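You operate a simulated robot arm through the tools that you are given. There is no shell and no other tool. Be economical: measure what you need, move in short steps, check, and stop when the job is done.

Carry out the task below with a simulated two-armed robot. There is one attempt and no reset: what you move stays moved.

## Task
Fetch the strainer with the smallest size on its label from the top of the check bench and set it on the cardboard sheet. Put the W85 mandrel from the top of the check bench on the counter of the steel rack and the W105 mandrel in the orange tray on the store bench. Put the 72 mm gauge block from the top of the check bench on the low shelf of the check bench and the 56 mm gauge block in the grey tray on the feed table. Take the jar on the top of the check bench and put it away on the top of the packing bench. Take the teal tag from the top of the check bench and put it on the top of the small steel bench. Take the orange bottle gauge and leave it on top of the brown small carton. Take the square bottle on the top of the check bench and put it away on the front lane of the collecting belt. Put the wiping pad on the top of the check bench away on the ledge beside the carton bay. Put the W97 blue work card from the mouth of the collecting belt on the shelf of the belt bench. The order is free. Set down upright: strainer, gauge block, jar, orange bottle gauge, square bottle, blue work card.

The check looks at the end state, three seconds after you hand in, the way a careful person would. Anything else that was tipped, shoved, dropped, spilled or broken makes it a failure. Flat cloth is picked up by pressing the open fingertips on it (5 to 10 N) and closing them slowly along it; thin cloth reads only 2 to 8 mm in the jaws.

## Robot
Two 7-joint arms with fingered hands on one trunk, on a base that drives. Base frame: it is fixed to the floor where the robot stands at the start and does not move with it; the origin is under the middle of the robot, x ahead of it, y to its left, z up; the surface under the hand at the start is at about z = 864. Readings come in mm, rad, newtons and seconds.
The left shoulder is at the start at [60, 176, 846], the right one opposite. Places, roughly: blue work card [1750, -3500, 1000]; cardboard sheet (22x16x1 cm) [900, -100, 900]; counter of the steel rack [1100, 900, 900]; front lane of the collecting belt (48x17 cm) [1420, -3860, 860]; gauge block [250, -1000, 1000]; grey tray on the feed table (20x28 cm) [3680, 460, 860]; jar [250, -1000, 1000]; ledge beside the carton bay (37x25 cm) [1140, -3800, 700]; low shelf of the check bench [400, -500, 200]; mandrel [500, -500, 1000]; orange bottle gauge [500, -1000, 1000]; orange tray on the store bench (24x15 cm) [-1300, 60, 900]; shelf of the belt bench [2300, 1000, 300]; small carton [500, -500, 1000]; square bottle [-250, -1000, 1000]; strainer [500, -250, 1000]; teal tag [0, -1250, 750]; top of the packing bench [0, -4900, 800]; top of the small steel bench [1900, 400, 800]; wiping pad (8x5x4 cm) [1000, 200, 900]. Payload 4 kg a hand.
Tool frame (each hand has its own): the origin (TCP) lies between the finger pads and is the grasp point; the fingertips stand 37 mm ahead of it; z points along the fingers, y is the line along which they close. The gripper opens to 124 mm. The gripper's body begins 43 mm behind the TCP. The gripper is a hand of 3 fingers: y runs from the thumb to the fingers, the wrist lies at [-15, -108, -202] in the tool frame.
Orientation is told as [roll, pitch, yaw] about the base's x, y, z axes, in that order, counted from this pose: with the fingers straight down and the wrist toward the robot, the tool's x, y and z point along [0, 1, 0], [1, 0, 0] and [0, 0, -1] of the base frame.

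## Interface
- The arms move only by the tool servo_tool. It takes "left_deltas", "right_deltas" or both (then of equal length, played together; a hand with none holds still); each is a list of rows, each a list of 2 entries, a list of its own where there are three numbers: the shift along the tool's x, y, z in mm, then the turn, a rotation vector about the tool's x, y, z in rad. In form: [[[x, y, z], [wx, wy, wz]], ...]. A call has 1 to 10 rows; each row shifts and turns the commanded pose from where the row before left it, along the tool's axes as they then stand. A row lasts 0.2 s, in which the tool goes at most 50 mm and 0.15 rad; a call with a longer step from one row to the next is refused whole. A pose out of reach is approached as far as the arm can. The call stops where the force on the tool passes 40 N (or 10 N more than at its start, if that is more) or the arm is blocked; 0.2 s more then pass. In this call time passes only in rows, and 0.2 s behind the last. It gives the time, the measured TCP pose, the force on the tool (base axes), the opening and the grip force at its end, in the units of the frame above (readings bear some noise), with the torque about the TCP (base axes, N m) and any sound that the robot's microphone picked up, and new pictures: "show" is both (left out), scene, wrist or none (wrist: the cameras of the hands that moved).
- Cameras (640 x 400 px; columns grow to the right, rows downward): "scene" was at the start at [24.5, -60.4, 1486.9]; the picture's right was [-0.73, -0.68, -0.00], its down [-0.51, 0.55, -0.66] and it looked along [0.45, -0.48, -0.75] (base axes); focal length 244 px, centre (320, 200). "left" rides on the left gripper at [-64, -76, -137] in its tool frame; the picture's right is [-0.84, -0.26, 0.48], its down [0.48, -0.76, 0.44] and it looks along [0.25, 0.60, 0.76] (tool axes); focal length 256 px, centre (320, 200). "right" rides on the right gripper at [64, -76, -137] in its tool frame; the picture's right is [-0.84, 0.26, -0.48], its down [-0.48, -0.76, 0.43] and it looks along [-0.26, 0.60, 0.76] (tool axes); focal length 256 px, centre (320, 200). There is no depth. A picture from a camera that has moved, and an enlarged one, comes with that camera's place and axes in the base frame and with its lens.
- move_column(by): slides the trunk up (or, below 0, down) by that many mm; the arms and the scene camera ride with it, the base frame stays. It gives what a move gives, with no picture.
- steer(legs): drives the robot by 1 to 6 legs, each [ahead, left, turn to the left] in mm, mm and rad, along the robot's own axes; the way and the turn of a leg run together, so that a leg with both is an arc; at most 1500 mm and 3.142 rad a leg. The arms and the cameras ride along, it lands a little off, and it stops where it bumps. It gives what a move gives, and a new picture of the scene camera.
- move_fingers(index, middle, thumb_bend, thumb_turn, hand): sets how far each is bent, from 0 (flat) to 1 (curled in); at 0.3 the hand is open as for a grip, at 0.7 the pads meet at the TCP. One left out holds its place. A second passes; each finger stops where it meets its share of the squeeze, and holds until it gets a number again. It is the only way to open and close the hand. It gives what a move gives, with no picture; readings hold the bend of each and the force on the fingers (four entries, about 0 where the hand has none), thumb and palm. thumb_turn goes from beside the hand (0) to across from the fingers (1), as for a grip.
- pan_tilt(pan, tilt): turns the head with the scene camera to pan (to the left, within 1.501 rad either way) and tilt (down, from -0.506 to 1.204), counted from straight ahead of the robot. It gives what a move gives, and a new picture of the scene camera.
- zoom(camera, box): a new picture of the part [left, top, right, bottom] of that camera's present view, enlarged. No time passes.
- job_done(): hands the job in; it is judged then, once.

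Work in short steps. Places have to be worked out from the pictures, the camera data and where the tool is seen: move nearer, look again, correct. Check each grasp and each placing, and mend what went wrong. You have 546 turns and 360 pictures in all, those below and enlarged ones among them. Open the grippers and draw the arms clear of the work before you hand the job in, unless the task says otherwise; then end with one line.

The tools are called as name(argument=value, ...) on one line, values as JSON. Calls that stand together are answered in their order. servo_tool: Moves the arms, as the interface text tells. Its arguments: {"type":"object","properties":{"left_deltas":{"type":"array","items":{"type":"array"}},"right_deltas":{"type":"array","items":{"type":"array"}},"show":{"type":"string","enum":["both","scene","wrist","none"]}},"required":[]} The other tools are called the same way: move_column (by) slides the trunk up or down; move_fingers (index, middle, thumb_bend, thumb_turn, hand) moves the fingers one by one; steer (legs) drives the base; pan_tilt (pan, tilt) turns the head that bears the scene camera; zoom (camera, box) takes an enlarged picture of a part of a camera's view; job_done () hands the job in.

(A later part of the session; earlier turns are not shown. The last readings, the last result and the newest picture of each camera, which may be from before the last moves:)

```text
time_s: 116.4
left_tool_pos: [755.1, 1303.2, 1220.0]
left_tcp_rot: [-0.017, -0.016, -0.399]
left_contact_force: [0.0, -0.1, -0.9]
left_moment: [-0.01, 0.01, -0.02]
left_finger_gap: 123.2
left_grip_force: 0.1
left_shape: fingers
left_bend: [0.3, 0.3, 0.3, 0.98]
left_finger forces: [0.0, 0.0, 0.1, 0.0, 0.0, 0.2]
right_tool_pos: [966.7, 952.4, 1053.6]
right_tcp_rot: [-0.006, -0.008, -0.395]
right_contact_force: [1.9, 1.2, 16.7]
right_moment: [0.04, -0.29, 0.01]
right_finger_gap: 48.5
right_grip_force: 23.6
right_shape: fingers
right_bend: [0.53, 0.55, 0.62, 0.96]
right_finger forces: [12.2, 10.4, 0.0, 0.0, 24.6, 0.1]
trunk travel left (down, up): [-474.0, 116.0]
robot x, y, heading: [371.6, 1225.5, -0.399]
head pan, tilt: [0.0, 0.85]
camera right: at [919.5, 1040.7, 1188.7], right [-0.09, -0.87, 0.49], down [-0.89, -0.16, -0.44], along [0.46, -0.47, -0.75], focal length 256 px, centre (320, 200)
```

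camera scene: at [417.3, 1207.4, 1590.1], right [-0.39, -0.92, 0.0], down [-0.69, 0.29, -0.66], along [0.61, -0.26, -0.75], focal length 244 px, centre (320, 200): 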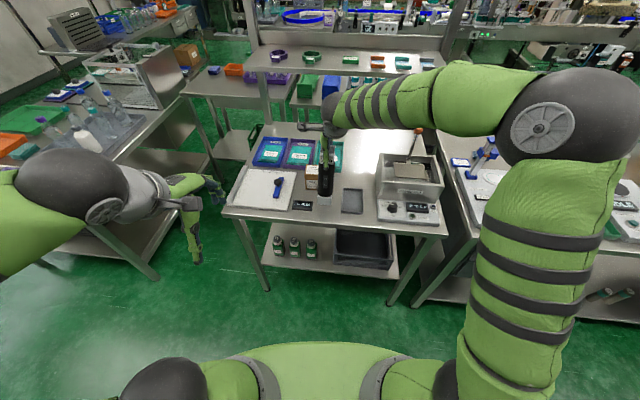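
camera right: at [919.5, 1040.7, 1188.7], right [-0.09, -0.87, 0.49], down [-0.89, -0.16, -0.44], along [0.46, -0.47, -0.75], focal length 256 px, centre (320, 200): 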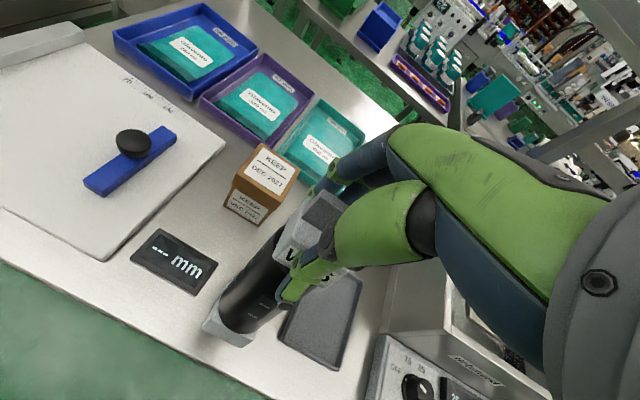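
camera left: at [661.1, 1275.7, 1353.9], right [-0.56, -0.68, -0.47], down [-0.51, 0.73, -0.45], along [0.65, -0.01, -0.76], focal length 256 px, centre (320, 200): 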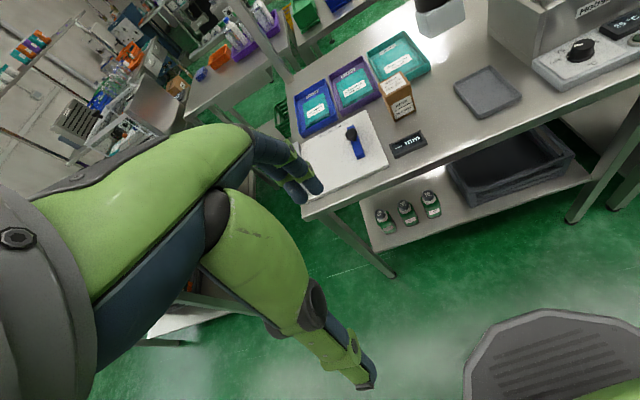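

It's on the counter. I open gently and back off upward.

move_fingers(hand="right", index=0.45, middle=0.45, thumb_bend=0.5)

move_fingers(hand="right", index=0.3, middle=0.3, thumb_bend=0.3)

servo_tool(right_deltas=[[[0, 0, -30], [0, 0, 0]], [[0, 0, -45], [0, 0, 0]], [[0, 0, -45], [0, 0, 0]], [[0, 0, -45], [0, 0, 0]]], show="both")

```text
time_s: 117.4
left_tool_pos: [757.1, 1301.7, 1218.0]
left_tcp_rot: [-0.016, -0.015, -0.399]
left_contact_force: [-0.9, 0.0, -0.3]
left_moment: [-0.01, 0.01, 0.03]
left_finger_gap: 123.2
left_grip_force: 0.0
left_shape: fingers
left_bend: [0.3, 0.3, 0.3, 0.98]
left_finger forces: [0.0, 0.1, 0.0, 0.0, 0.0, 0.0]
right_tool_pos: [964.9, 950.3, 1050.4]
right_tcp_rot: [-0.009, -0.005, -0.398]
right_contact_force: [-0.4, 0.3, -0.6]
right_moment: [0.0, -0.03, 0.01]
right_finger_gap: 70.5
right_grip_force: 0.1
right_shape: fingers
right_bend: [0.45, 0.45, 0.5, 0.98]
right_finger forces: [0.0, 0.0, 0.0, 0.0, 0.3, 0.0]
trunk travel left (down, up): [-474.0, 116.0]
robot x, y, heading: [374.3, 1226.5, -0.395]
head pan, tilt: [0.0, 0.85]
```

```text
time_s: 118.4
left_tool_pos: [756.6, 1301.8, 1218.3]
left_tcp_rot: [-0.017, -0.016, -0.4]
left_contact_force: [0.9, 0.2, -0.6]
left_moment: [-0.01, 0.0, -0.03]
left_finger_gap: 123.4
left_grip_force: 0.0
left_shape: fingers
left_bend: [0.3, 0.3, 0.3, 0.98]
left_finger forces: [0.0, 0.0, 0.0, 0.0, 0.1, 0.0]
right_tool_pos: [965.0, 951.1, 1050.4]
right_tcp_rot: [-0.008, -0.004, -0.398]
right_contact_force: [-0.5, 0.4, -0.8]
right_moment: [0.07, 0.01, 0.01]
right_finger_gap: 124.2
right_grip_force: 0.8
right_shape: fingers
right_bend: [0.3, 0.3, 0.3, 0.97]
right_finger forces: [0.1, 0.1, 0.0, 0.0, 0.8, 0.0]
trunk travel left (down, up): [-474.0, 116.0]
robot x, y, heading: [372.1, 1232.4, -0.4]
head pan, tilt: [0.0, 0.85]
```

```text
time_s: 119.4
left_tool_pos: [756.5, 1302.2, 1219.1]
left_tcp_rot: [-0.018, -0.016, -0.4]
left_contact_force: [0.0, 0.3, -0.3]
left_moment: [-0.01, 0.01, 0.01]
left_finger_gap: 123.4
left_grip_force: 0.0
left_shape: fingers
left_bend: [0.3, 0.3, 0.3, 0.98]
left_finger forces: [0.0, 0.1, 0.0, 0.1, 0.1, 0.0]
right_tool_pos: [963.7, 952.3, 1215.0]
right_tcp_rot: [-0.007, -0.001, -0.398]
right_contact_force: [0.4, -0.8, 0.2]
right_moment: [0.05, -0.01, 0.01]
right_finger_gap: 123.2
right_grip_force: 0.1
right_shape: fingers
right_bend: [0.3, 0.3, 0.3, 0.97]
right_finger forces: [0.0, 0.0, 0.0, 0.0, 0.1, 0.0]
trunk travel left (down, up): [-474.0, 116.0]
robot x, y, heading: [372.3, 1224.8, -0.398]
head pan, tilt: [0.0, 0.85]
camera scene: at [416.3, 1207.5, 1590.0], right [-0.39, -0.92, 0.0], down [-0.69, 0.29, -0.66], along [0.61, -0.26, -0.75], focal length 244 px, centre (320, 200)
camera right: at [918.1, 1040.0, 1348.9], right [-0.09, -0.87, 0.49], down [-0.89, -0.15, -0.43], along [0.45, -0.47, -0.76], focal length 256 px, centre (320, 200)
```

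scene: 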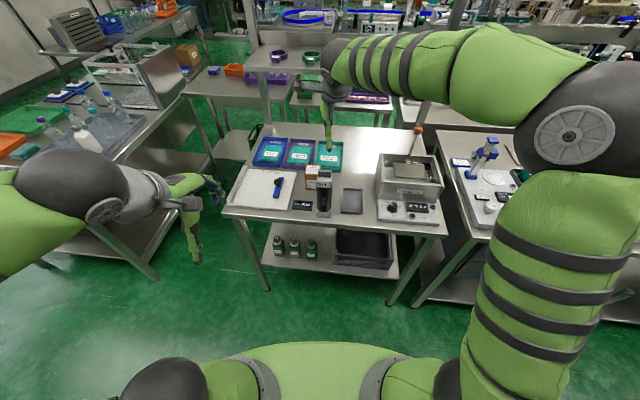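
right: 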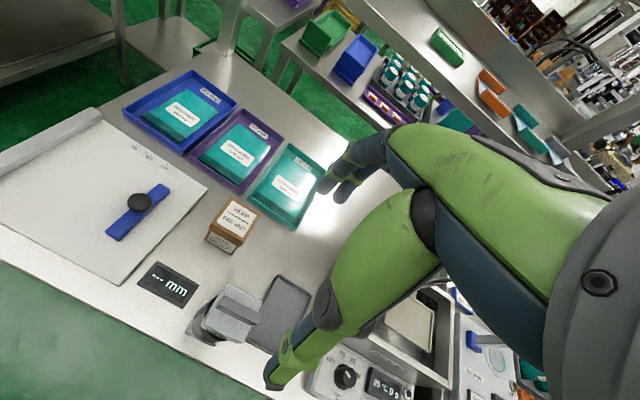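

W85 stands on the rack counter. I retract the right hand and drive back along the aisle to the strainer.

servo_tool(right_deltas=[[[0, -45, 0], [0, 0, 0]], [[0, -45, 0], [0, 0, 0]], [[0, -45, 0], [0, 0, 0]], [[-20, -45, 0], [0, 0, 0]], [[-20, -45, 0], [0, 0, 0]], [[-20, -45, 0], [0, 0, 0]], [[-20, 0, 0], [0, 0, 0]]], left_deltas=[[[-20, 0, 0], [0, 0, 0]], [[-20, 0, 0], [0, 0, 0]], [[-20, 0, 0], [0, 0, 0]], [[-20, 0, 0], [0, 0, 0]], [[-20, 0, 0], [0, 0, 0]], [[0, 0, 0], [0, 0, 0]], [[0, 0, 0], [0, 0, 0]]], show="none")

steer(legs=[[-67, -1441, 0]])

```text
time_s: 121.0
left_tool_pos: [718.9, 1212.5, 1219.9]
left_tcp_rot: [-0.018, -0.016, -0.4]
left_contact_force: [-0.2, 0.5, 0.1]
left_moment: [-0.03, 0.02, 0.01]
left_finger_gap: 123.3
left_grip_force: 0.1
left_shape: fingers
left_bend: [0.3, 0.3, 0.3, 0.98]
left_finger forces: [0.0, 0.0, 0.0, 0.0, 0.0, 0.0]
right_tool_pos: [685.4, 982.1, 1215.2]
right_tcp_rot: [-0.008, -0.002, -0.398]
right_contact_force: [-0.3, 1.0, 0.0]
right_moment: [0.0, -0.07, -0.01]
right_finger_gap: 123.6
right_grip_force: 0.1
right_shape: fingers
right_bend: [0.3, 0.3, 0.3, 0.98]
right_finger forces: [0.0, 0.1, 0.0, 0.0, 0.0, 0.0]
trunk travel left (down, up): [-474.0, 116.0]
robot x, y, heading: [375.0, 1225.3, -0.401]
head pan, tilt: [0.0, 0.85]
```

```text
time_s: 128.3
left_tool_pos: [102.4, -107.9, 1221.0]
left_tcp_rot: [-0.018, -0.015, -0.379]
left_contact_force: [0.1, -0.2, -0.3]
left_moment: [0.0, 0.05, 0.01]
left_finger_gap: 123.4
left_grip_force: 0.0
left_shape: fingers
left_bend: [0.3, 0.3, 0.3, 0.98]
left_finger forces: [0.1, 0.0, 0.0, 0.1, 0.0, 0.0]
right_tool_pos: [74.4, -338.3, 1216.2]
right_tcp_rot: [-0.011, -0.003, -0.376]
right_contact_force: [0.3, 0.3, 1.6]
right_moment: [-0.01, -0.01, 0.0]
right_finger_gap: 123.4
right_grip_force: 0.0
right_shape: fingers
right_bend: [0.3, 0.3, 0.3, 0.98]
right_finger forces: [0.1, 0.1, 0.0, 0.0, 0.1, 0.0]
trunk travel left (down, up): [-474.0, 116.0]
robot x, y, heading: [-242.3, -100.0, -0.379]
head pan, tilt: [0.0, 0.85]
camera scene: at [-200.2, -119.2, 1590.1], right [-0.37, -0.93, 0.0], down [-0.7, 0.28, -0.66], along [0.61, -0.24, -0.75], focal length 244 px, centre (320, 200)
```

scene: 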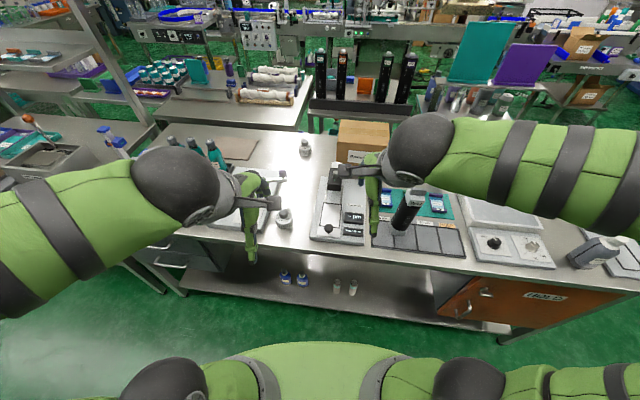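

The strainer is near (328,-186). I move the left hand over it and look.

servo_tool(left_deltas=[[[2, 45, 10], [0, 0, 0]], [[2, 45, 10], [0, 0, 0]], [[2, 45, 20], [0, 0, 0]], [[2, 45, 20], [0, 0, 0]], [[2, 45, 20], [0, 0, 0]]], show="wrist")

```text
time_s: 129.5
left_tool_pos: [315.4, -183.8, 1140.9]
left_tcp_rot: [-0.016, -0.013, -0.378]
left_contact_force: [0.7, 0.2, -1.2]
left_moment: [0.01, 0.02, 0.0]
left_finger_gap: 123.5
left_grip_force: 0.0
left_shape: fingers
left_bend: [0.3, 0.3, 0.3, 0.98]
left_finger forces: [0.0, 0.0, 0.0, 0.1, 0.0, 0.0]
right_tool_pos: [74.8, -339.0, 1215.6]
right_tcp_rot: [-0.009, -0.003, -0.376]
right_contact_force: [0.8, 0.5, 0.2]
right_moment: [-0.01, 0.01, -0.01]
right_finger_gap: 123.3
right_grip_force: 0.0
right_shape: fingers
right_bend: [0.3, 0.3, 0.3, 0.98]
right_finger forces: [0.0, 0.0, 0.0, 0.1, 0.0, 0.0]
trunk travel left (down, up): [-474.0, 116.0]
robot x, y, heading: [-244.1, -102.3, -0.375]
head pan, tilt: [0.0, 0.85]
camera left: at [220.9, -212.0, 1277.1], right [-0.54, -0.69, -0.47], down [-0.52, 0.72, -0.45], along [0.66, 0.0, -0.76], focal length 256 px, centre (320, 200)
```

left: 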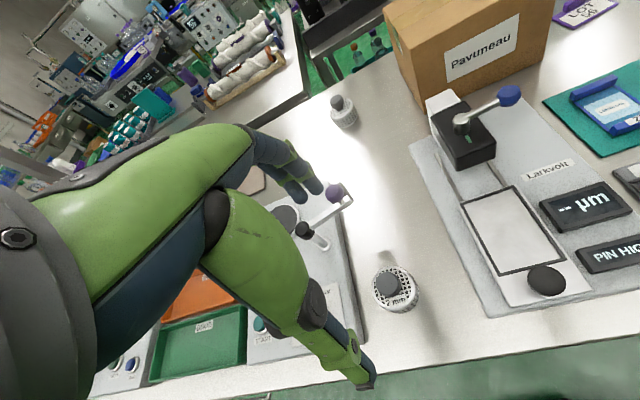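

The strainer's centre is at about (338,-193). I correct 24 mm ahead and go down, then check again.

servo_tool(left_deltas=[[[0, 24, 20], [0, 0, 0]], [[0, 0, 45], [0, 0, 0]], [[0, 0, 45], [0, 0, 0]], [[0, 0, 30], [0, 0, 0]]], show="wrist")

```text
time_s: 130.5
left_tool_pos: [339.3, -196.2, 1003.0]
left_tcp_rot: [-0.017, -0.016, -0.378]
left_contact_force: [0.3, 0.6, -0.3]
left_moment: [-0.01, -0.01, 0.01]
left_finger_gap: 123.0
left_grip_force: 0.1
left_shape: fingers
left_bend: [0.3, 0.3, 0.3, 0.98]
left_finger forces: [0.0, 0.0, 0.0, 0.0, 0.0, 0.1]
right_tool_pos: [74.7, -338.2, 1214.5]
right_tcp_rot: [-0.009, -0.001, -0.377]
right_contact_force: [0.0, 0.3, -0.4]
right_moment: [0.03, 0.02, -0.01]
right_finger_gap: 123.5
right_grip_force: 0.2
right_shape: fingers
right_bend: [0.3, 0.3, 0.3, 0.98]
right_finger forces: [0.1, 0.1, 0.1, 0.0, 0.1, 0.1]
trunk travel left (down, up): [-474.0, 116.0]
robot x, y, heading: [-245.2, -102.9, -0.379]
head pan, tilt: [0.0, 0.85]
camera left: at [244.1, -224.0, 1138.3], right [-0.54, -0.69, -0.47], down [-0.52, 0.72, -0.45], along [0.66, 0.0, -0.76], focal length 256 px, centre (320, 200)
```

left: 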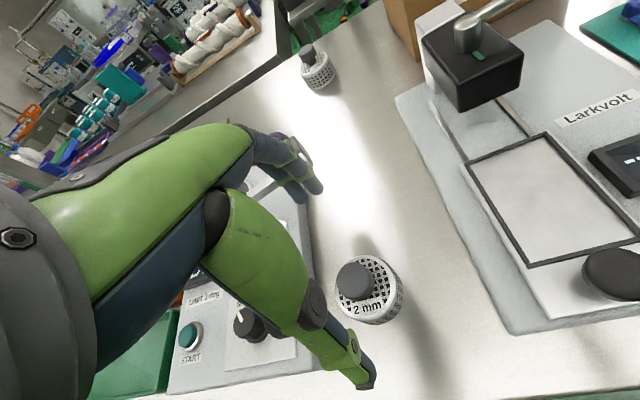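

It is aligned within a few millimetres. I descend to z 914 and close on the body.

servo_tool(left_deltas=[[[0, 1, 40], [0, 0, 0]], [[0, 1, 30], [0, 0, 0]], [[0, 0, 19], [0, 0, 0]]], show="wrist")

move_fingers(hand="left", index=0.65, middle=0.65, thumb_bend=0.65)

```text
time_s: 131.3
left_tool_pos: [341.0, -196.9, 912.8]
left_tcp_rot: [-0.018, -0.015, -0.376]
left_contact_force: [0.0, 0.4, -0.4]
left_moment: [0.02, 0.01, -0.03]
left_finger_gap: 123.5
left_grip_force: 0.0
left_shape: fingers
left_bend: [0.3, 0.3, 0.3, 0.98]
left_finger forces: [0.0, 0.0, 0.1, 0.0, 0.0, 0.0]
right_tool_pos: [74.5, -338.0, 1216.1]
right_tcp_rot: [-0.01, -0.002, -0.376]
right_contact_force: [-0.4, -0.3, -0.1]
right_moment: [-0.01, -0.01, 0.02]
right_finger_gap: 123.5
right_grip_force: 0.2
right_shape: fingers
right_bend: [0.3, 0.3, 0.3, 0.98]
right_finger forces: [0.0, 0.1, 0.1, 0.0, 0.0, 0.1]
trunk travel left (down, up): [-474.0, 116.0]
robot x, y, heading: [-242.9, -98.6, -0.374]
head pan, tilt: [0.0, 0.85]
camera left: at [246.2, -225.3, 1049.3], right [-0.54, -0.69, -0.47], down [-0.52, 0.72, -0.45], along [0.66, 0.0, -0.76], focal length 256 px, centre (320, 200)
```

left: 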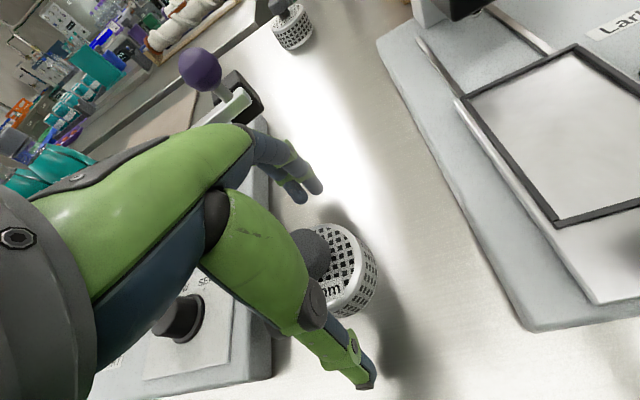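

```text
time_s: 132.3
left_tool_pos: [340.4, -197.6, 914.7]
left_tcp_rot: [-0.019, -0.017, -0.378]
left_contact_force: [0.3, 0.7, 9.9]
left_moment: [-0.12, -0.36, -0.02]
left_finger_gap: 60.7
left_grip_force: 19.9
left_shape: fingers
left_bend: [0.54, 0.52, 0.55, 0.97]
left_finger forces: [9.1, 10.6, 0.0, 0.1, 20.7, 0.0]
right_tool_pos: [74.1, -337.6, 1216.3]
right_tcp_rot: [-0.008, -0.003, -0.375]
right_contact_force: [0.3, -0.2, 0.4]
right_moment: [-0.01, 0.0, -0.02]
right_finger_gap: 123.7
right_grip_force: 0.1
right_shape: fingers
right_bend: [0.3, 0.3, 0.3, 0.98]
right_finger forces: [0.1, 0.0, 0.0, 0.0, 0.1, 0.1]
trunk travel left (down, up): [-474.0, 116.0]
robot x, y, heading: [-245.8, -99.2, -0.376]
head pan, tilt: [0.0, 0.85]
```

It's gripped at 61 mm and 20 N. I lift it well above the bench items.

servo_tool(left_deltas=[[[0, 0, -15], [0, 0, 0]], [[0, 0, -30], [0, 0, 0]], [[0, 0, -40], [0, 0, 0]], [[0, 0, -45], [0, 0, 0]], [[0, 0, -45], [0, 0, 0]]], show="wrist")

```text
time_s: 133.5
left_tool_pos: [339.1, -193.9, 1091.1]
left_tcp_rot: [-0.017, -0.015, -0.377]
left_contact_force: [0.2, -0.5, -1.6]
left_moment: [-0.02, 0.0, -0.01]
left_finger_gap: 59.7
left_grip_force: 18.8
left_shape: fingers
left_bend: [0.54, 0.52, 0.56, 0.97]
left_finger forces: [8.9, 9.4, 0.0, 0.0, 18.7, 0.0]
right_tool_pos: [73.2, -338.7, 1216.1]
right_tcp_rot: [-0.008, -0.004, -0.377]
right_contact_force: [-0.1, 0.2, 0.4]
right_moment: [0.03, -0.05, -0.02]
right_finger_gap: 123.7
right_grip_force: 0.1
right_shape: fingers
right_bend: [0.3, 0.3, 0.3, 0.98]
right_finger forces: [0.0, 0.0, 0.1, 0.0, 0.0, 0.1]
trunk travel left (down, up): [-474.0, 116.0]
robot x, y, heading: [-245.9, -100.5, -0.38]
head pan, tilt: [0.0, 0.85]
camera left: at [244.7, -222.3, 1225.8], right [-0.54, -0.69, -0.47], down [-0.52, 0.72, -0.45], along [0.66, 0.0, -0.76], focal length 256 px, centre (320, 200)
```

left: 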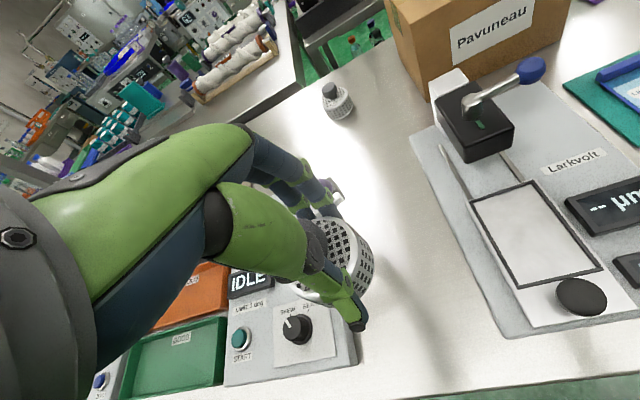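

The strainer is held. The sheet's centre is about (857,-69). I drive ahead and left so the left hand can reach it.

steer(legs=[[0, 308, -0.02], [150, 0, 0]])

```text
time_s: 136.6
left_tool_pos: [593.2, 25.3, 1088.8]
left_tcp_rot: [-0.018, -0.014, -0.391]
left_contact_force: [0.8, -0.7, -1.3]
left_moment: [0.0, 0.06, 0.0]
left_finger_gap: 59.7
left_grip_force: 18.8
left_shape: fingers
left_bend: [0.54, 0.52, 0.56, 0.97]
left_finger forces: [9.0, 9.4, 0.0, 0.0, 18.8, 0.1]
right_tool_pos: [326.0, -116.3, 1216.4]
right_tcp_rot: [-0.007, -0.003, -0.388]
right_contact_force: [-0.2, -0.4, -0.4]
right_moment: [0.02, 0.02, 0.01]
right_finger_gap: 123.5
right_grip_force: 0.0
right_shape: fingers
right_bend: [0.3, 0.3, 0.3, 0.98]
right_finger forces: [0.1, 0.0, 0.1, 0.0, 0.0, 0.0]
trunk travel left (down, up): [-474.0, 116.0]
robot x, y, heading: [6.8, 128.3, -0.394]
head pan, tilt: [0.0, 0.85]
camera scene: at [54.5, 105.9, 1590.0], right [-0.38, -0.93, 0.0], down [-0.7, 0.29, -0.66], along [0.61, -0.25, -0.75], focal length 244 px, centre (320, 200)
```

scene: 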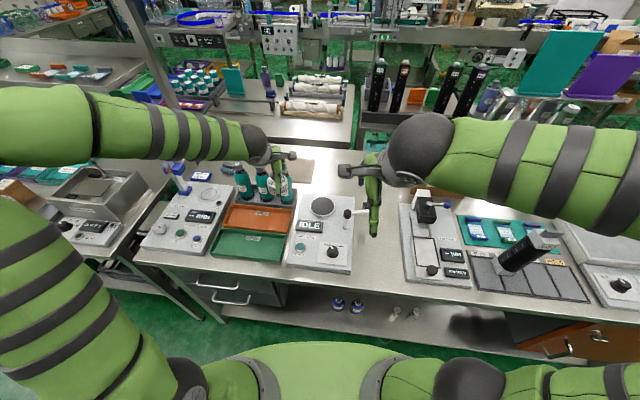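

I raise it to clear the teal bottles, then move ahead over the sheet.

servo_tool(left_deltas=[[[0, 0, -45], [0, 0, 0]], [[0, 0, -30], [0, 0, 0]], [[2, 45, 0], [0, 0, 0]], [[2, 45, 0], [0, 0, 0]], [[2, 45, 0], [0, 0, 0]], [[2, 45, 0], [0, 0, 0]], [[2, 45, 0], [0, 0, 0]], [[2, 40, 0], [0, 0, 0]]], show="both")

```text
time_s: 138.3
left_tool_pos: [843.0, -65.0, 1165.8]
left_tcp_rot: [-0.017, -0.013, -0.389]
left_contact_force: [-0.2, 0.3, -1.3]
left_moment: [0.02, 0.0, -0.01]
left_finger_gap: 59.0
left_grip_force: 18.8
left_shape: fingers
left_bend: [0.54, 0.52, 0.56, 0.97]
left_finger forces: [8.8, 9.5, 0.0, 0.1, 18.5, 0.0]
right_tool_pos: [324.6, -115.3, 1215.7]
right_tcp_rot: [-0.008, 0.001, -0.387]
right_contact_force: [0.2, 0.5, 0.1]
right_moment: [0.01, 0.07, 0.02]
right_finger_gap: 123.7
right_grip_force: 0.0
right_shape: fingers
right_bend: [0.3, 0.3, 0.3, 0.98]
right_finger forces: [0.0, 0.1, 0.0, 0.0, 0.0, 0.0]
trunk travel left (down, up): [-474.0, 116.0]
robot x, y, heading: [7.3, 125.9, -0.386]
head pan, tilt: [0.0, 0.85]
camera scene: at [54.1, 105.9, 1590.0], right [-0.38, -0.93, 0.0], down [-0.7, 0.29, -0.66], along [0.61, -0.25, -0.75], focal length 244 px, centre (320, 200)
camera left: at [746.9, -91.7, 1301.4], right [-0.55, -0.69, -0.47], down [-0.52, 0.73, -0.45], along [0.65, -0.01, -0.76], focal length 256 px, centre (320, 200)
```

scene: 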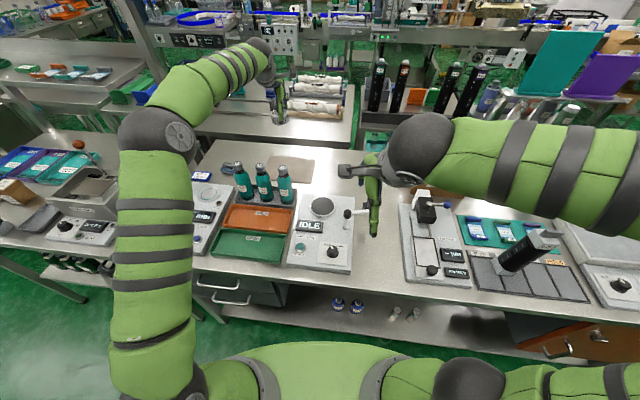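
left: 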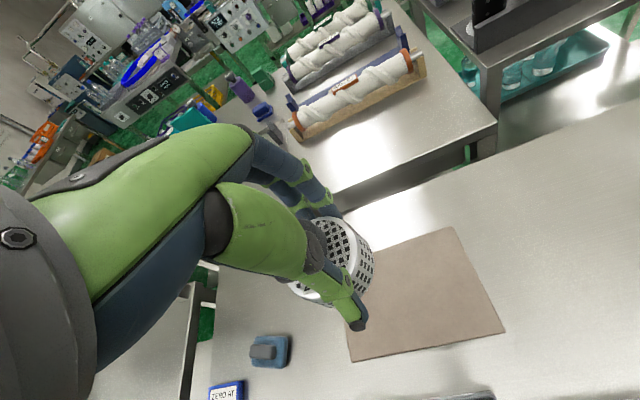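

The sheet's centre is at (860,-79). I correct and lower.

servo_tool(left_deltas=[[[-6, 21, 20], [0, 0, 0]], [[0, 0, 45], [0, 0, 0]], [[0, 0, 45], [0, 0, 0]], [[0, 0, 45], [0, 0, 0]], [[0, 0, 45], [0, 0, 0]]], show="wrist")

```text
time_s: 139.6
left_tool_pos: [862.0, -78.3, 967.8]
left_tcp_rot: [-0.018, -0.013, -0.391]
left_contact_force: [0.4, 0.6, -1.1]
left_moment: [0.02, 0.04, 0.01]
left_finger_gap: 59.2
left_grip_force: 17.9
left_shape: fingers
left_bend: [0.54, 0.52, 0.56, 0.97]
left_finger forces: [8.5, 9.3, 0.0, 0.1, 18.3, 0.0]
right_tool_pos: [325.0, -116.9, 1215.4]
right_tcp_rot: [-0.01, -0.001, -0.388]
right_contact_force: [0.4, 0.0, -0.9]
right_moment: [0.02, 0.01, -0.02]
right_finger_gap: 123.5
right_grip_force: 0.1
right_shape: fingers
right_bend: [0.3, 0.3, 0.3, 0.98]
right_finger forces: [0.0, 0.1, 0.1, 0.0, 0.0, 0.0]
trunk travel left (down, up): [-474.0, 116.0]
robot x, y, heading: [9.9, 127.0, -0.389]
head pan, tilt: [0.0, 0.85]
camera left: at [766.8, -105.2, 1103.9], right [-0.55, -0.69, -0.47], down [-0.52, 0.73, -0.45], along [0.65, -0.01, -0.76], focal length 256 px, centre (320, 200)
```

left: 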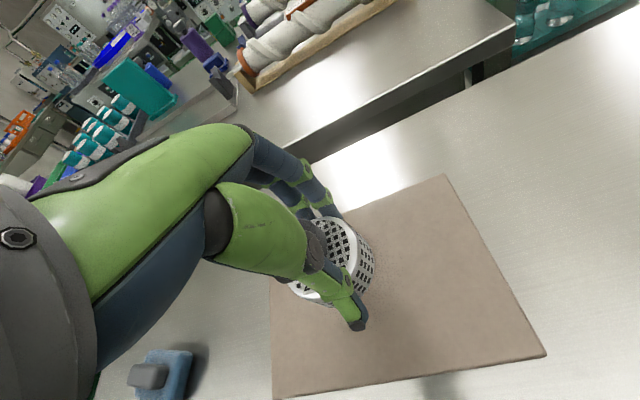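

It's well over the sheet. I lower slowly to touch.

servo_tool(left_deltas=[[[0, 0, 15], [0, 0, 0]], [[0, 0, 10], [0, 0, 0]], [[0, 0, 6], [0, 0, 0]], [[0, 0, 5], [0, 0, 0]], [[0, 0, 3], [0, 0, 0]]], show="none")

```text
time_s: 140.8
left_tool_pos: [860.0, -81.3, 930.6]
left_tcp_rot: [-0.019, -0.016, -0.392]
left_contact_force: [0.2, -0.5, -1.8]
left_moment: [0.0, 0.01, -0.02]
left_finger_gap: 58.9
left_grip_force: 18.2
left_shape: fingers
left_bend: [0.54, 0.52, 0.56, 0.97]
left_finger forces: [8.6, 9.3, 0.0, 0.0, 18.2, 0.0]
right_tool_pos: [325.9, -115.7, 1215.0]
right_tcp_rot: [-0.01, -0.002, -0.388]
right_contact_force: [0.0, 1.3, -0.2]
right_moment: [0.05, -0.02, 0.04]
right_finger_gap: 123.6
right_grip_force: 0.0
right_shape: fingers
right_bend: [0.3, 0.3, 0.3, 0.98]
right_finger forces: [0.1, 0.0, 0.0, 0.0, 0.0, 0.0]
trunk travel left (down, up): [-474.0, 116.0]
robot x, y, heading: [7.1, 126.8, -0.388]
head pan, tilt: [0.0, 0.85]
```

servo_tool(left_deltas=[[[0, 0, 3], [0, 0, 0]], [[0, 0, 2], [0, 0, 0]], [[0, 0, 2], [0, 0, 0]]], show="none")

```text
time_s: 141.6
left_tool_pos: [860.9, -80.6, 922.9]
left_tcp_rot: [-0.018, -0.015, -0.391]
left_contact_force: [-1.0, 1.5, 1.9]
left_moment: [-0.01, -0.08, 0.01]
left_finger_gap: 59.1
left_grip_force: 18.8
left_shape: fingers
left_bend: [0.54, 0.52, 0.56, 0.96]
left_finger forces: [8.3, 9.5, 0.0, 0.1, 19.4, 0.0]
right_tool_pos: [324.8, -116.2, 1216.3]
right_tcp_rot: [-0.008, -0.004, -0.387]
right_contact_force: [-0.4, -0.5, -0.3]
right_moment: [0.0, 0.01, -0.01]
right_finger_gap: 123.5
right_grip_force: 0.0
right_shape: fingers
right_bend: [0.3, 0.3, 0.3, 0.98]
right_finger forces: [0.0, 0.1, 0.0, 0.1, 0.1, 0.1]
trunk travel left (down, up): [-474.0, 116.0]
robot x, y, heading: [13.4, 126.4, -0.39]
head pan, tilt: [0.0, 0.85]
```

Contact. I open the hand and lift away.

move_fingers(hand="left", index=0.42, middle=0.42, thumb_bend=0.45)

move_fingers(hand="left", index=0.3, middle=0.3, thumb_bend=0.3)

servo_tool(left_deltas=[[[0, 0, -25], [0, 0, 0]], [[0, 0, -45], [0, 0, 0]], [[0, 0, -45], [0, 0, 0]], [[0, 0, -45], [0, 0, 0]], [[0, 0, -45], [0, 0, 0]]], show="wrist")

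```text
time_s: 142.6
left_tool_pos: [860.6, -81.1, 921.8]
left_tcp_rot: [-0.017, -0.015, -0.39]
left_contact_force: [0.1, -0.2, 0.4]
left_moment: [0.02, 0.05, 0.0]
left_finger_gap: 82.5
left_grip_force: 0.1
left_shape: fingers
left_bend: [0.42, 0.42, 0.45, 0.97]
left_finger forces: [0.1, 0.0, 0.1, 0.1, 0.0, 0.0]
right_tool_pos: [323.7, -116.5, 1216.0]
right_tcp_rot: [-0.009, -0.002, -0.389]
right_contact_force: [-0.6, 0.2, -1.0]
right_moment: [0.01, -0.01, 0.01]
right_finger_gap: 123.3
right_grip_force: 0.1
right_shape: fingers
right_bend: [0.3, 0.3, 0.3, 0.98]
right_finger forces: [0.0, 0.0, 0.1, 0.1, 0.0, 0.0]
trunk travel left (down, up): [-474.0, 116.0]
robot x, y, heading: [10.1, 129.6, -0.389]
head pan, tilt: [0.0, 0.85]
```

```text
time_s: 143.6
left_tool_pos: [861.5, -81.1, 923.7]
left_tcp_rot: [-0.018, -0.016, -0.389]
left_contact_force: [0.8, 0.8, 0.0]
left_moment: [0.02, -0.02, 0.0]
left_finger_gap: 123.3
left_grip_force: 0.2
left_shape: fingers
left_bend: [0.3, 0.3, 0.3, 0.97]
left_finger forces: [0.1, 0.0, 0.0, 0.1, 0.1, 0.1]
right_tool_pos: [325.6, -116.1, 1214.8]
right_tcp_rot: [-0.008, -0.001, -0.389]
right_contact_force: [0.3, 0.5, -0.4]
right_moment: [0.03, 0.01, 0.0]
right_finger_gap: 123.7
right_grip_force: 0.0
right_shape: fingers
right_bend: [0.3, 0.3, 0.3, 0.98]
right_finger forces: [0.1, 0.0, 0.0, 0.0, 0.1, 0.0]
trunk travel left (down, up): [-474.0, 116.0]
robot x, y, heading: [10.6, 125.4, -0.388]
head pan, tilt: [0.0, 0.85]
```

```text
time_s: 144.8
left_tool_pos: [859.1, -76.7, 1126.4]
left_tcp_rot: [-0.017, -0.014, -0.39]
left_contact_force: [0.5, -0.2, -0.8]
left_moment: [0.02, 0.0, 0.0]
left_finger_gap: 123.4
left_grip_force: 0.0
left_shape: fingers
left_bend: [0.3, 0.3, 0.3, 0.97]
left_finger forces: [0.1, 0.0, 0.1, 0.0, 0.0, 0.0]
right_tool_pos: [325.0, -115.9, 1215.4]
right_tcp_rot: [-0.009, -0.003, -0.388]
right_contact_force: [0.0, -0.3, -0.1]
right_moment: [0.03, 0.01, 0.02]
right_finger_gap: 123.5
right_grip_force: 0.1
right_shape: fingers
right_bend: [0.3, 0.3, 0.3, 0.98]
right_finger forces: [0.0, 0.0, 0.1, 0.0, 0.0, 0.0]
trunk travel left (down, up): [-474.0, 116.0]
robot x, y, heading: [8.7, 128.9, -0.388]
head pan, tilt: [0.0, 0.85]
camera left: at [763.1, -102.9, 1262.0], right [-0.55, -0.69, -0.47], down [-0.52, 0.73, -0.45], along [0.65, -0.01, -0.76], focal length 256 px, centre (320, 200)
```

left: 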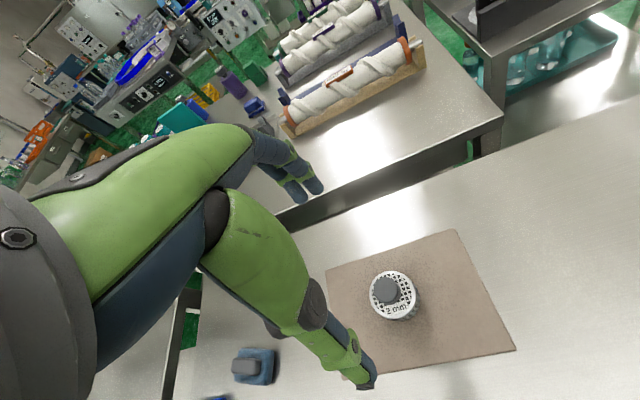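

The 2 mm strainer stands on the sheet. The wiping pad is close by, at about (949,159). I raise the left hand and shift the base left to take it.

servo_tool(left_deltas=[[[0, -20, -45], [0, 0, 0]], [[0, -20, -40], [0, 0, 0]]], show="none")

steer(legs=[[0, 260, 0]])

zoom(camera="left", box=[0, 0, 640, 400])

```text
time_s: 145.3
left_tool_pos: [821.5, -60.3, 1211.4]
left_tcp_rot: [-0.016, -0.015, -0.388]
left_contact_force: [-0.4, 0.5, -0.2]
left_moment: [0.0, 0.0, -0.02]
left_finger_gap: 123.2
left_grip_force: 0.1
left_shape: fingers
left_bend: [0.3, 0.3, 0.3, 0.97]
left_finger forces: [0.1, 0.0, 0.1, 0.0, 0.0, 0.1]
right_tool_pos: [324.5, -116.3, 1216.2]
right_tcp_rot: [-0.009, -0.004, -0.388]
right_contact_force: [0.7, -0.6, -0.4]
right_moment: [-0.01, -0.03, 0.04]
right_finger_gap: 123.4
right_grip_force: 0.1
right_shape: fingers
right_bend: [0.3, 0.3, 0.3, 0.98]
right_finger forces: [0.0, 0.0, 0.1, 0.0, 0.0, 0.0]
trunk travel left (down, up): [-474.0, 116.0]
robot x, y, heading: [8.3, 126.8, -0.394]
head pan, tilt: [0.0, 0.85]
```

```text
time_s: 147.2
left_tool_pos: [920.0, 178.2, 1209.9]
left_tcp_rot: [-0.018, -0.016, -0.392]
left_contact_force: [0.1, -0.4, 0.2]
left_moment: [-0.01, 0.01, 0.01]
left_finger_gap: 123.3
left_grip_force: 0.1
left_shape: fingers
left_bend: [0.3, 0.3, 0.3, 0.97]
left_finger forces: [0.1, 0.0, 0.0, 0.0, 0.0, 0.0]
right_tool_pos: [422.7, 122.9, 1215.8]
right_tcp_rot: [-0.008, -0.002, -0.389]
right_contact_force: [0.1, 1.6, 0.9]
right_moment: [-0.05, 0.01, 0.0]
right_finger_gap: 123.5
right_grip_force: 0.1
right_shape: fingers
right_bend: [0.3, 0.3, 0.3, 0.98]
right_finger forces: [0.0, 0.0, 0.0, 0.0, 0.0, 0.0]
trunk travel left (down, up): [-474.0, 116.0]
robot x, y, heading: [106.1, 365.7, -0.389]
head pan, tilt: [0.0, 0.85]
camera scene: at [151.5, 346.4, 1590.1], right [-0.38, -0.92, 0.0], down [-0.7, 0.29, -0.66], along [0.61, -0.25, -0.75], focal length 244 px, centre (320, 200)
```

scene: 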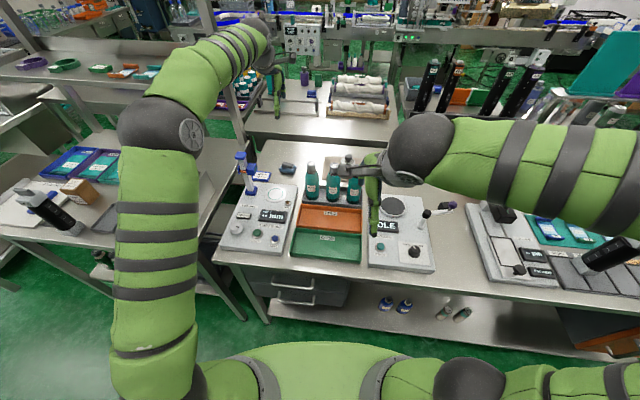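

```text
1.00 times, centred on (320, 200) of left (not enlarged: the box is as wide or as high as the picture)
camera zoom: at [825.5, 151.1, 1346.0], right [-0.55, -0.69, -0.47], down [-0.52, 0.73, -0.45], along [0.65, -0.01, -0.76], focal length 256 px, centre (320, 200)
```

zoom: 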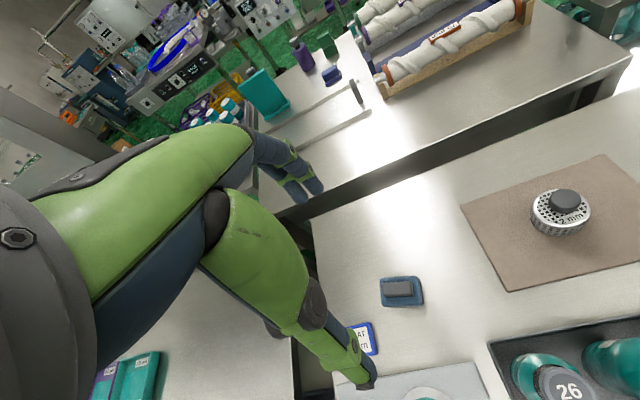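

The pad is at (951,165), with its handle lying at about 55°. I turn the hand slightly, move over it and descend.

servo_tool(left_deltas=[[[0, 34, 20], [0, 0, 0.11]], [[0, 0, 45], [0, 0, 0.11]], [[0, 0, 45], [0, 0, 0]], [[0, 0, 45], [0, 0, 0]], [[0, 0, 45], [0, 0, 0]]], show="wrist")

```text
time_s: 148.4
left_tool_pos: [953.1, 157.5, 1009.8]
left_tcp_rot: [-0.011, -0.017, -0.61]
left_contact_force: [1.2, 0.6, 0.4]
left_moment: [0.03, 0.02, -0.01]
left_finger_gap: 123.3
left_grip_force: 0.0
left_shape: fingers
left_bend: [0.3, 0.3, 0.3, 0.97]
left_finger forces: [0.1, 0.1, 0.1, 0.0, 0.1, 0.0]
right_tool_pos: [423.1, 122.5, 1215.7]
right_tcp_rot: [-0.01, 0.0, -0.387]
right_contact_force: [-0.5, 0.1, -0.4]
right_moment: [0.0, 0.01, 0.02]
right_finger_gap: 123.4
right_grip_force: 0.0
right_shape: fingers
right_bend: [0.3, 0.3, 0.3, 0.98]
right_finger forces: [0.0, 0.0, 0.0, 0.0, 0.1, 0.0]
trunk travel left (down, up): [-474.0, 116.0]
robot x, y, heading: [109.7, 362.4, -0.39]
head pan, tilt: [0.0, 0.85]
camera left: at [853.2, 153.0, 1145.5], right [-0.69, -0.55, -0.48], down [-0.34, 0.82, -0.45], along [0.64, -0.15, -0.75], focal length 256 px, centre (320, 200)
```

left: 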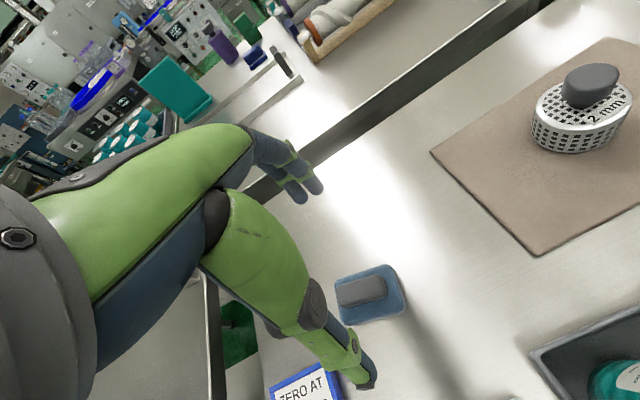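

It's aligned within 8 mm. I correct, descend and close on the pad.

servo_tool(left_deltas=[[[7, -3, 30], [0, 0, 0]], [[0, 0, 40], [0, 0, 0]], [[0, 0, 27], [0, 0, 0]]], show="none")

move_fingers(hand="left", index=0.68, middle=0.68, thumb_bend=0.68)

servo_tool(left_deltas=[[[0, 0, -15], [0, 0, 0]], [[0, 0, -30], [0, 0, 0]], [[0, 0, -30], [0, 0, 0]]], show="wrist")

```text
time_s: 149.2
left_tool_pos: [958.3, 166.0, 912.6]
left_tcp_rot: [-0.012, -0.017, -0.61]
left_contact_force: [1.1, -0.1, -0.1]
left_moment: [0.0, 0.0, 0.0]
left_finger_gap: 123.4
left_grip_force: 0.1
left_shape: fingers
left_bend: [0.3, 0.3, 0.3, 0.98]
left_finger forces: [0.0, 0.0, 0.0, 0.0, 0.0, 0.0]
right_tool_pos: [424.0, 122.9, 1216.4]
right_tcp_rot: [-0.007, -0.003, -0.387]
right_contact_force: [-0.3, -1.0, 0.7]
right_moment: [0.01, 0.01, 0.03]
right_finger_gap: 123.4
right_grip_force: 0.0
right_shape: fingers
right_bend: [0.3, 0.3, 0.3, 0.98]
right_finger forces: [0.1, 0.0, 0.0, 0.1, 0.1, 0.0]
trunk travel left (down, up): [-474.0, 116.0]
robot x, y, heading: [107.4, 364.9, -0.387]
head pan, tilt: [0.0, 0.85]
```

```text
time_s: 150.2
left_tool_pos: [956.7, 165.5, 914.3]
left_tcp_rot: [-0.012, -0.02, -0.611]
left_contact_force: [1.1, 0.3, 2.0]
left_moment: [-0.02, -0.09, 0.0]
left_finger_gap: 45.8
left_grip_force: 18.3
left_shape: fingers
left_bend: [0.59, 0.59, 0.59, 0.96]
left_finger forces: [10.0, 9.5, 0.1, 0.0, 16.9, 0.1]
right_tool_pos: [423.2, 122.5, 1215.7]
right_tcp_rot: [-0.01, -0.005, -0.388]
right_contact_force: [-0.2, 0.5, -0.1]
right_moment: [-0.02, 0.03, -0.01]
right_finger_gap: 123.4
right_grip_force: 0.0
right_shape: fingers
right_bend: [0.3, 0.3, 0.3, 0.98]
right_finger forces: [0.0, 0.1, 0.0, 0.0, 0.1, 0.1]
trunk travel left (down, up): [-474.0, 116.0]
robot x, y, heading: [104.4, 364.6, -0.392]
head pan, tilt: [0.0, 0.85]
```

```text
time_s: 151.0
left_tool_pos: [955.4, 167.7, 989.3]
left_tcp_rot: [-0.012, -0.017, -0.61]
left_contact_force: [0.3, -0.4, -1.4]
left_moment: [-0.03, -0.03, 0.01]
left_finger_gap: 45.9
left_grip_force: 18.0
left_shape: fingers
left_bend: [0.59, 0.59, 0.59, 0.96]
left_finger forces: [9.8, 9.1, 0.0, 0.0, 16.9, 0.0]
right_tool_pos: [422.3, 123.0, 1214.7]
right_tcp_rot: [-0.008, -0.004, -0.389]
right_contact_force: [-0.1, 0.5, -0.4]
right_moment: [0.03, -0.01, 0.0]
right_finger_gap: 123.4
right_grip_force: 0.0
right_shape: fingers
right_bend: [0.3, 0.3, 0.3, 0.98]
right_finger forces: [0.1, 0.0, 0.0, 0.0, 0.0, 0.0]
trunk travel left (down, up): [-474.0, 116.0]
robot x, y, heading: [104.1, 362.4, -0.391]
head pan, tilt: [0.0, 0.85]
camera left: at [854.9, 161.8, 1125.0], right [-0.69, -0.55, -0.48], down [-0.34, 0.82, -0.45], along [0.64, -0.15, -0.75], focal length 256 px, centre (320, 200)
```

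left: 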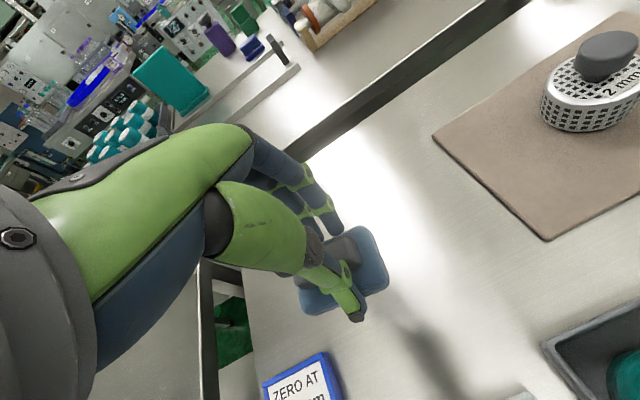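

The pad is held. I lift and retract it, then drive to the right part of the bench for the gauge, blocks and jar.

servo_tool(left_deltas=[[[0, 0, -45], [0, 0, 0]], [[0, 0, -45], [0, 0, 0]], [[0, 0, -45], [0, 0, 0]], [[0, 0, -45], [0, 0, -0.11]], [[0, -45, 0], [0, 0, -0.11]], [[5, -45, 0], [0, 0, 0]], [[5, -45, 0], [0, 0, 0]], [[5, -45, 0], [0, 0, 0]], [[5, -45, 0], [0, 0, 0]], [[5, -45, 0], [0, 0, 0]]], show="none")

steer(legs=[[-150, 0, 0], [0, -1050, 0]])

```text
time_s: 153.2
left_tool_pos: [715.5, 301.2, 1164.5]
left_tcp_rot: [-0.018, -0.017, -0.392]
left_contact_force: [-0.3, -0.6, -0.7]
left_moment: [0.0, 0.02, 0.0]
left_finger_gap: 45.4
left_grip_force: 17.5
left_shape: fingers
left_bend: [0.59, 0.59, 0.59, 0.96]
left_finger forces: [9.7, 8.9, 0.0, 0.0, 16.5, 0.0]
right_tool_pos: [422.7, 122.6, 1215.3]
right_tcp_rot: [-0.009, -0.004, -0.389]
right_contact_force: [-0.6, 0.2, -0.2]
right_moment: [-0.03, -0.01, 0.02]
right_finger_gap: 123.5
right_grip_force: 0.0
right_shape: fingers
right_bend: [0.3, 0.3, 0.3, 0.98]
right_finger forces: [0.0, 0.0, 0.1, 0.1, 0.0, 0.0]
trunk travel left (down, up): [-474.0, 116.0]
robot x, y, heading: [105.5, 366.8, -0.387]
head pan, tilt: [0.0, 0.85]
```

```text
time_s: 159.6
left_tool_pos: [171.9, -620.6, 1166.5]
left_tcp_rot: [-0.015, -0.016, -0.395]
left_contact_force: [0.2, 0.8, -0.4]
left_moment: [0.03, -0.06, -0.03]
left_finger_gap: 45.8
left_grip_force: 17.0
left_shape: fingers
left_bend: [0.59, 0.59, 0.59, 0.96]
left_finger forces: [9.7, 8.7, 0.0, 0.0, 16.5, 0.1]
right_tool_pos: [-123.1, -796.1, 1214.8]
right_tcp_rot: [-0.009, -0.001, -0.395]
right_contact_force: [-0.4, -0.2, 0.6]
right_moment: [0.02, 0.0, -0.01]
right_finger_gap: 123.5
right_grip_force: 0.1
right_shape: fingers
right_bend: [0.3, 0.3, 0.3, 0.98]
right_finger forces: [0.0, 0.1, 0.0, 0.0, 0.0, 0.0]
trunk travel left (down, up): [-474.0, 116.0]
robot x, y, heading: [-441.5, -548.6, -0.402]
head pan, tilt: [0.0, 0.85]
camera scene: at [-392.5, -572.2, 1590.1], right [-0.39, -0.92, 0.0], down [-0.69, 0.29, -0.66], along [0.61, -0.26, -0.75], focal length 244 px, centre (320, 200)
```

scene: 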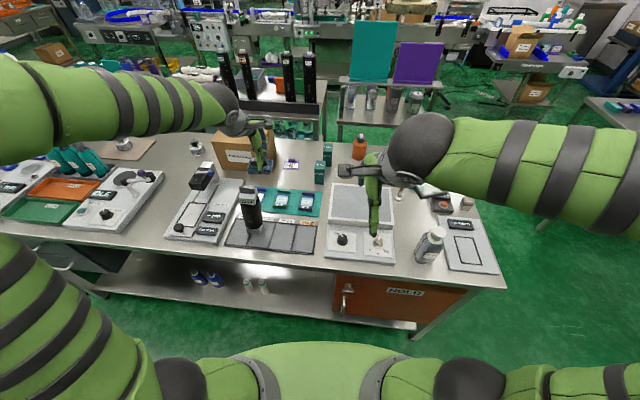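

I raise the left hand, which is near W97, and enlarge the right part of the bench.

servo_tool(left_deltas=[[[0, 0, -45], [0, 0, 0]], [[0, -40, -40], [0, 0, 0]], [[0, -40, 0], [0, 0, 0]], [[0, -40, 0], [0, 0, 0]]], right_deltas=[[[-45, 0, 0], [0, 0, 0]], [[-45, 0, 0], [0, 0, 0]], [[-45, 0, 0], [0, 0, 0]], [[-45, 0, 0], [0, 0, 0]]], show="none")

zoom(camera="scene", box=[270, 110, 530, 290])

```text
refused: row 2 steps farther than a row can; nothing moved
```

```text
2.22 times, centred on (400, 200) of scene
camera zoom: at [-392.5, -572.2, 1590.1], right [-0.39, -0.92, 0.0], down [-0.69, 0.29, -0.66], along [0.61, -0.26, -0.75], focal length 543 px, centre (142, 200)
```

zoom: 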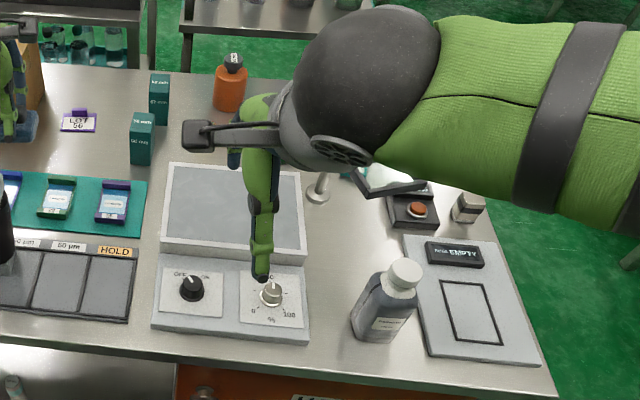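

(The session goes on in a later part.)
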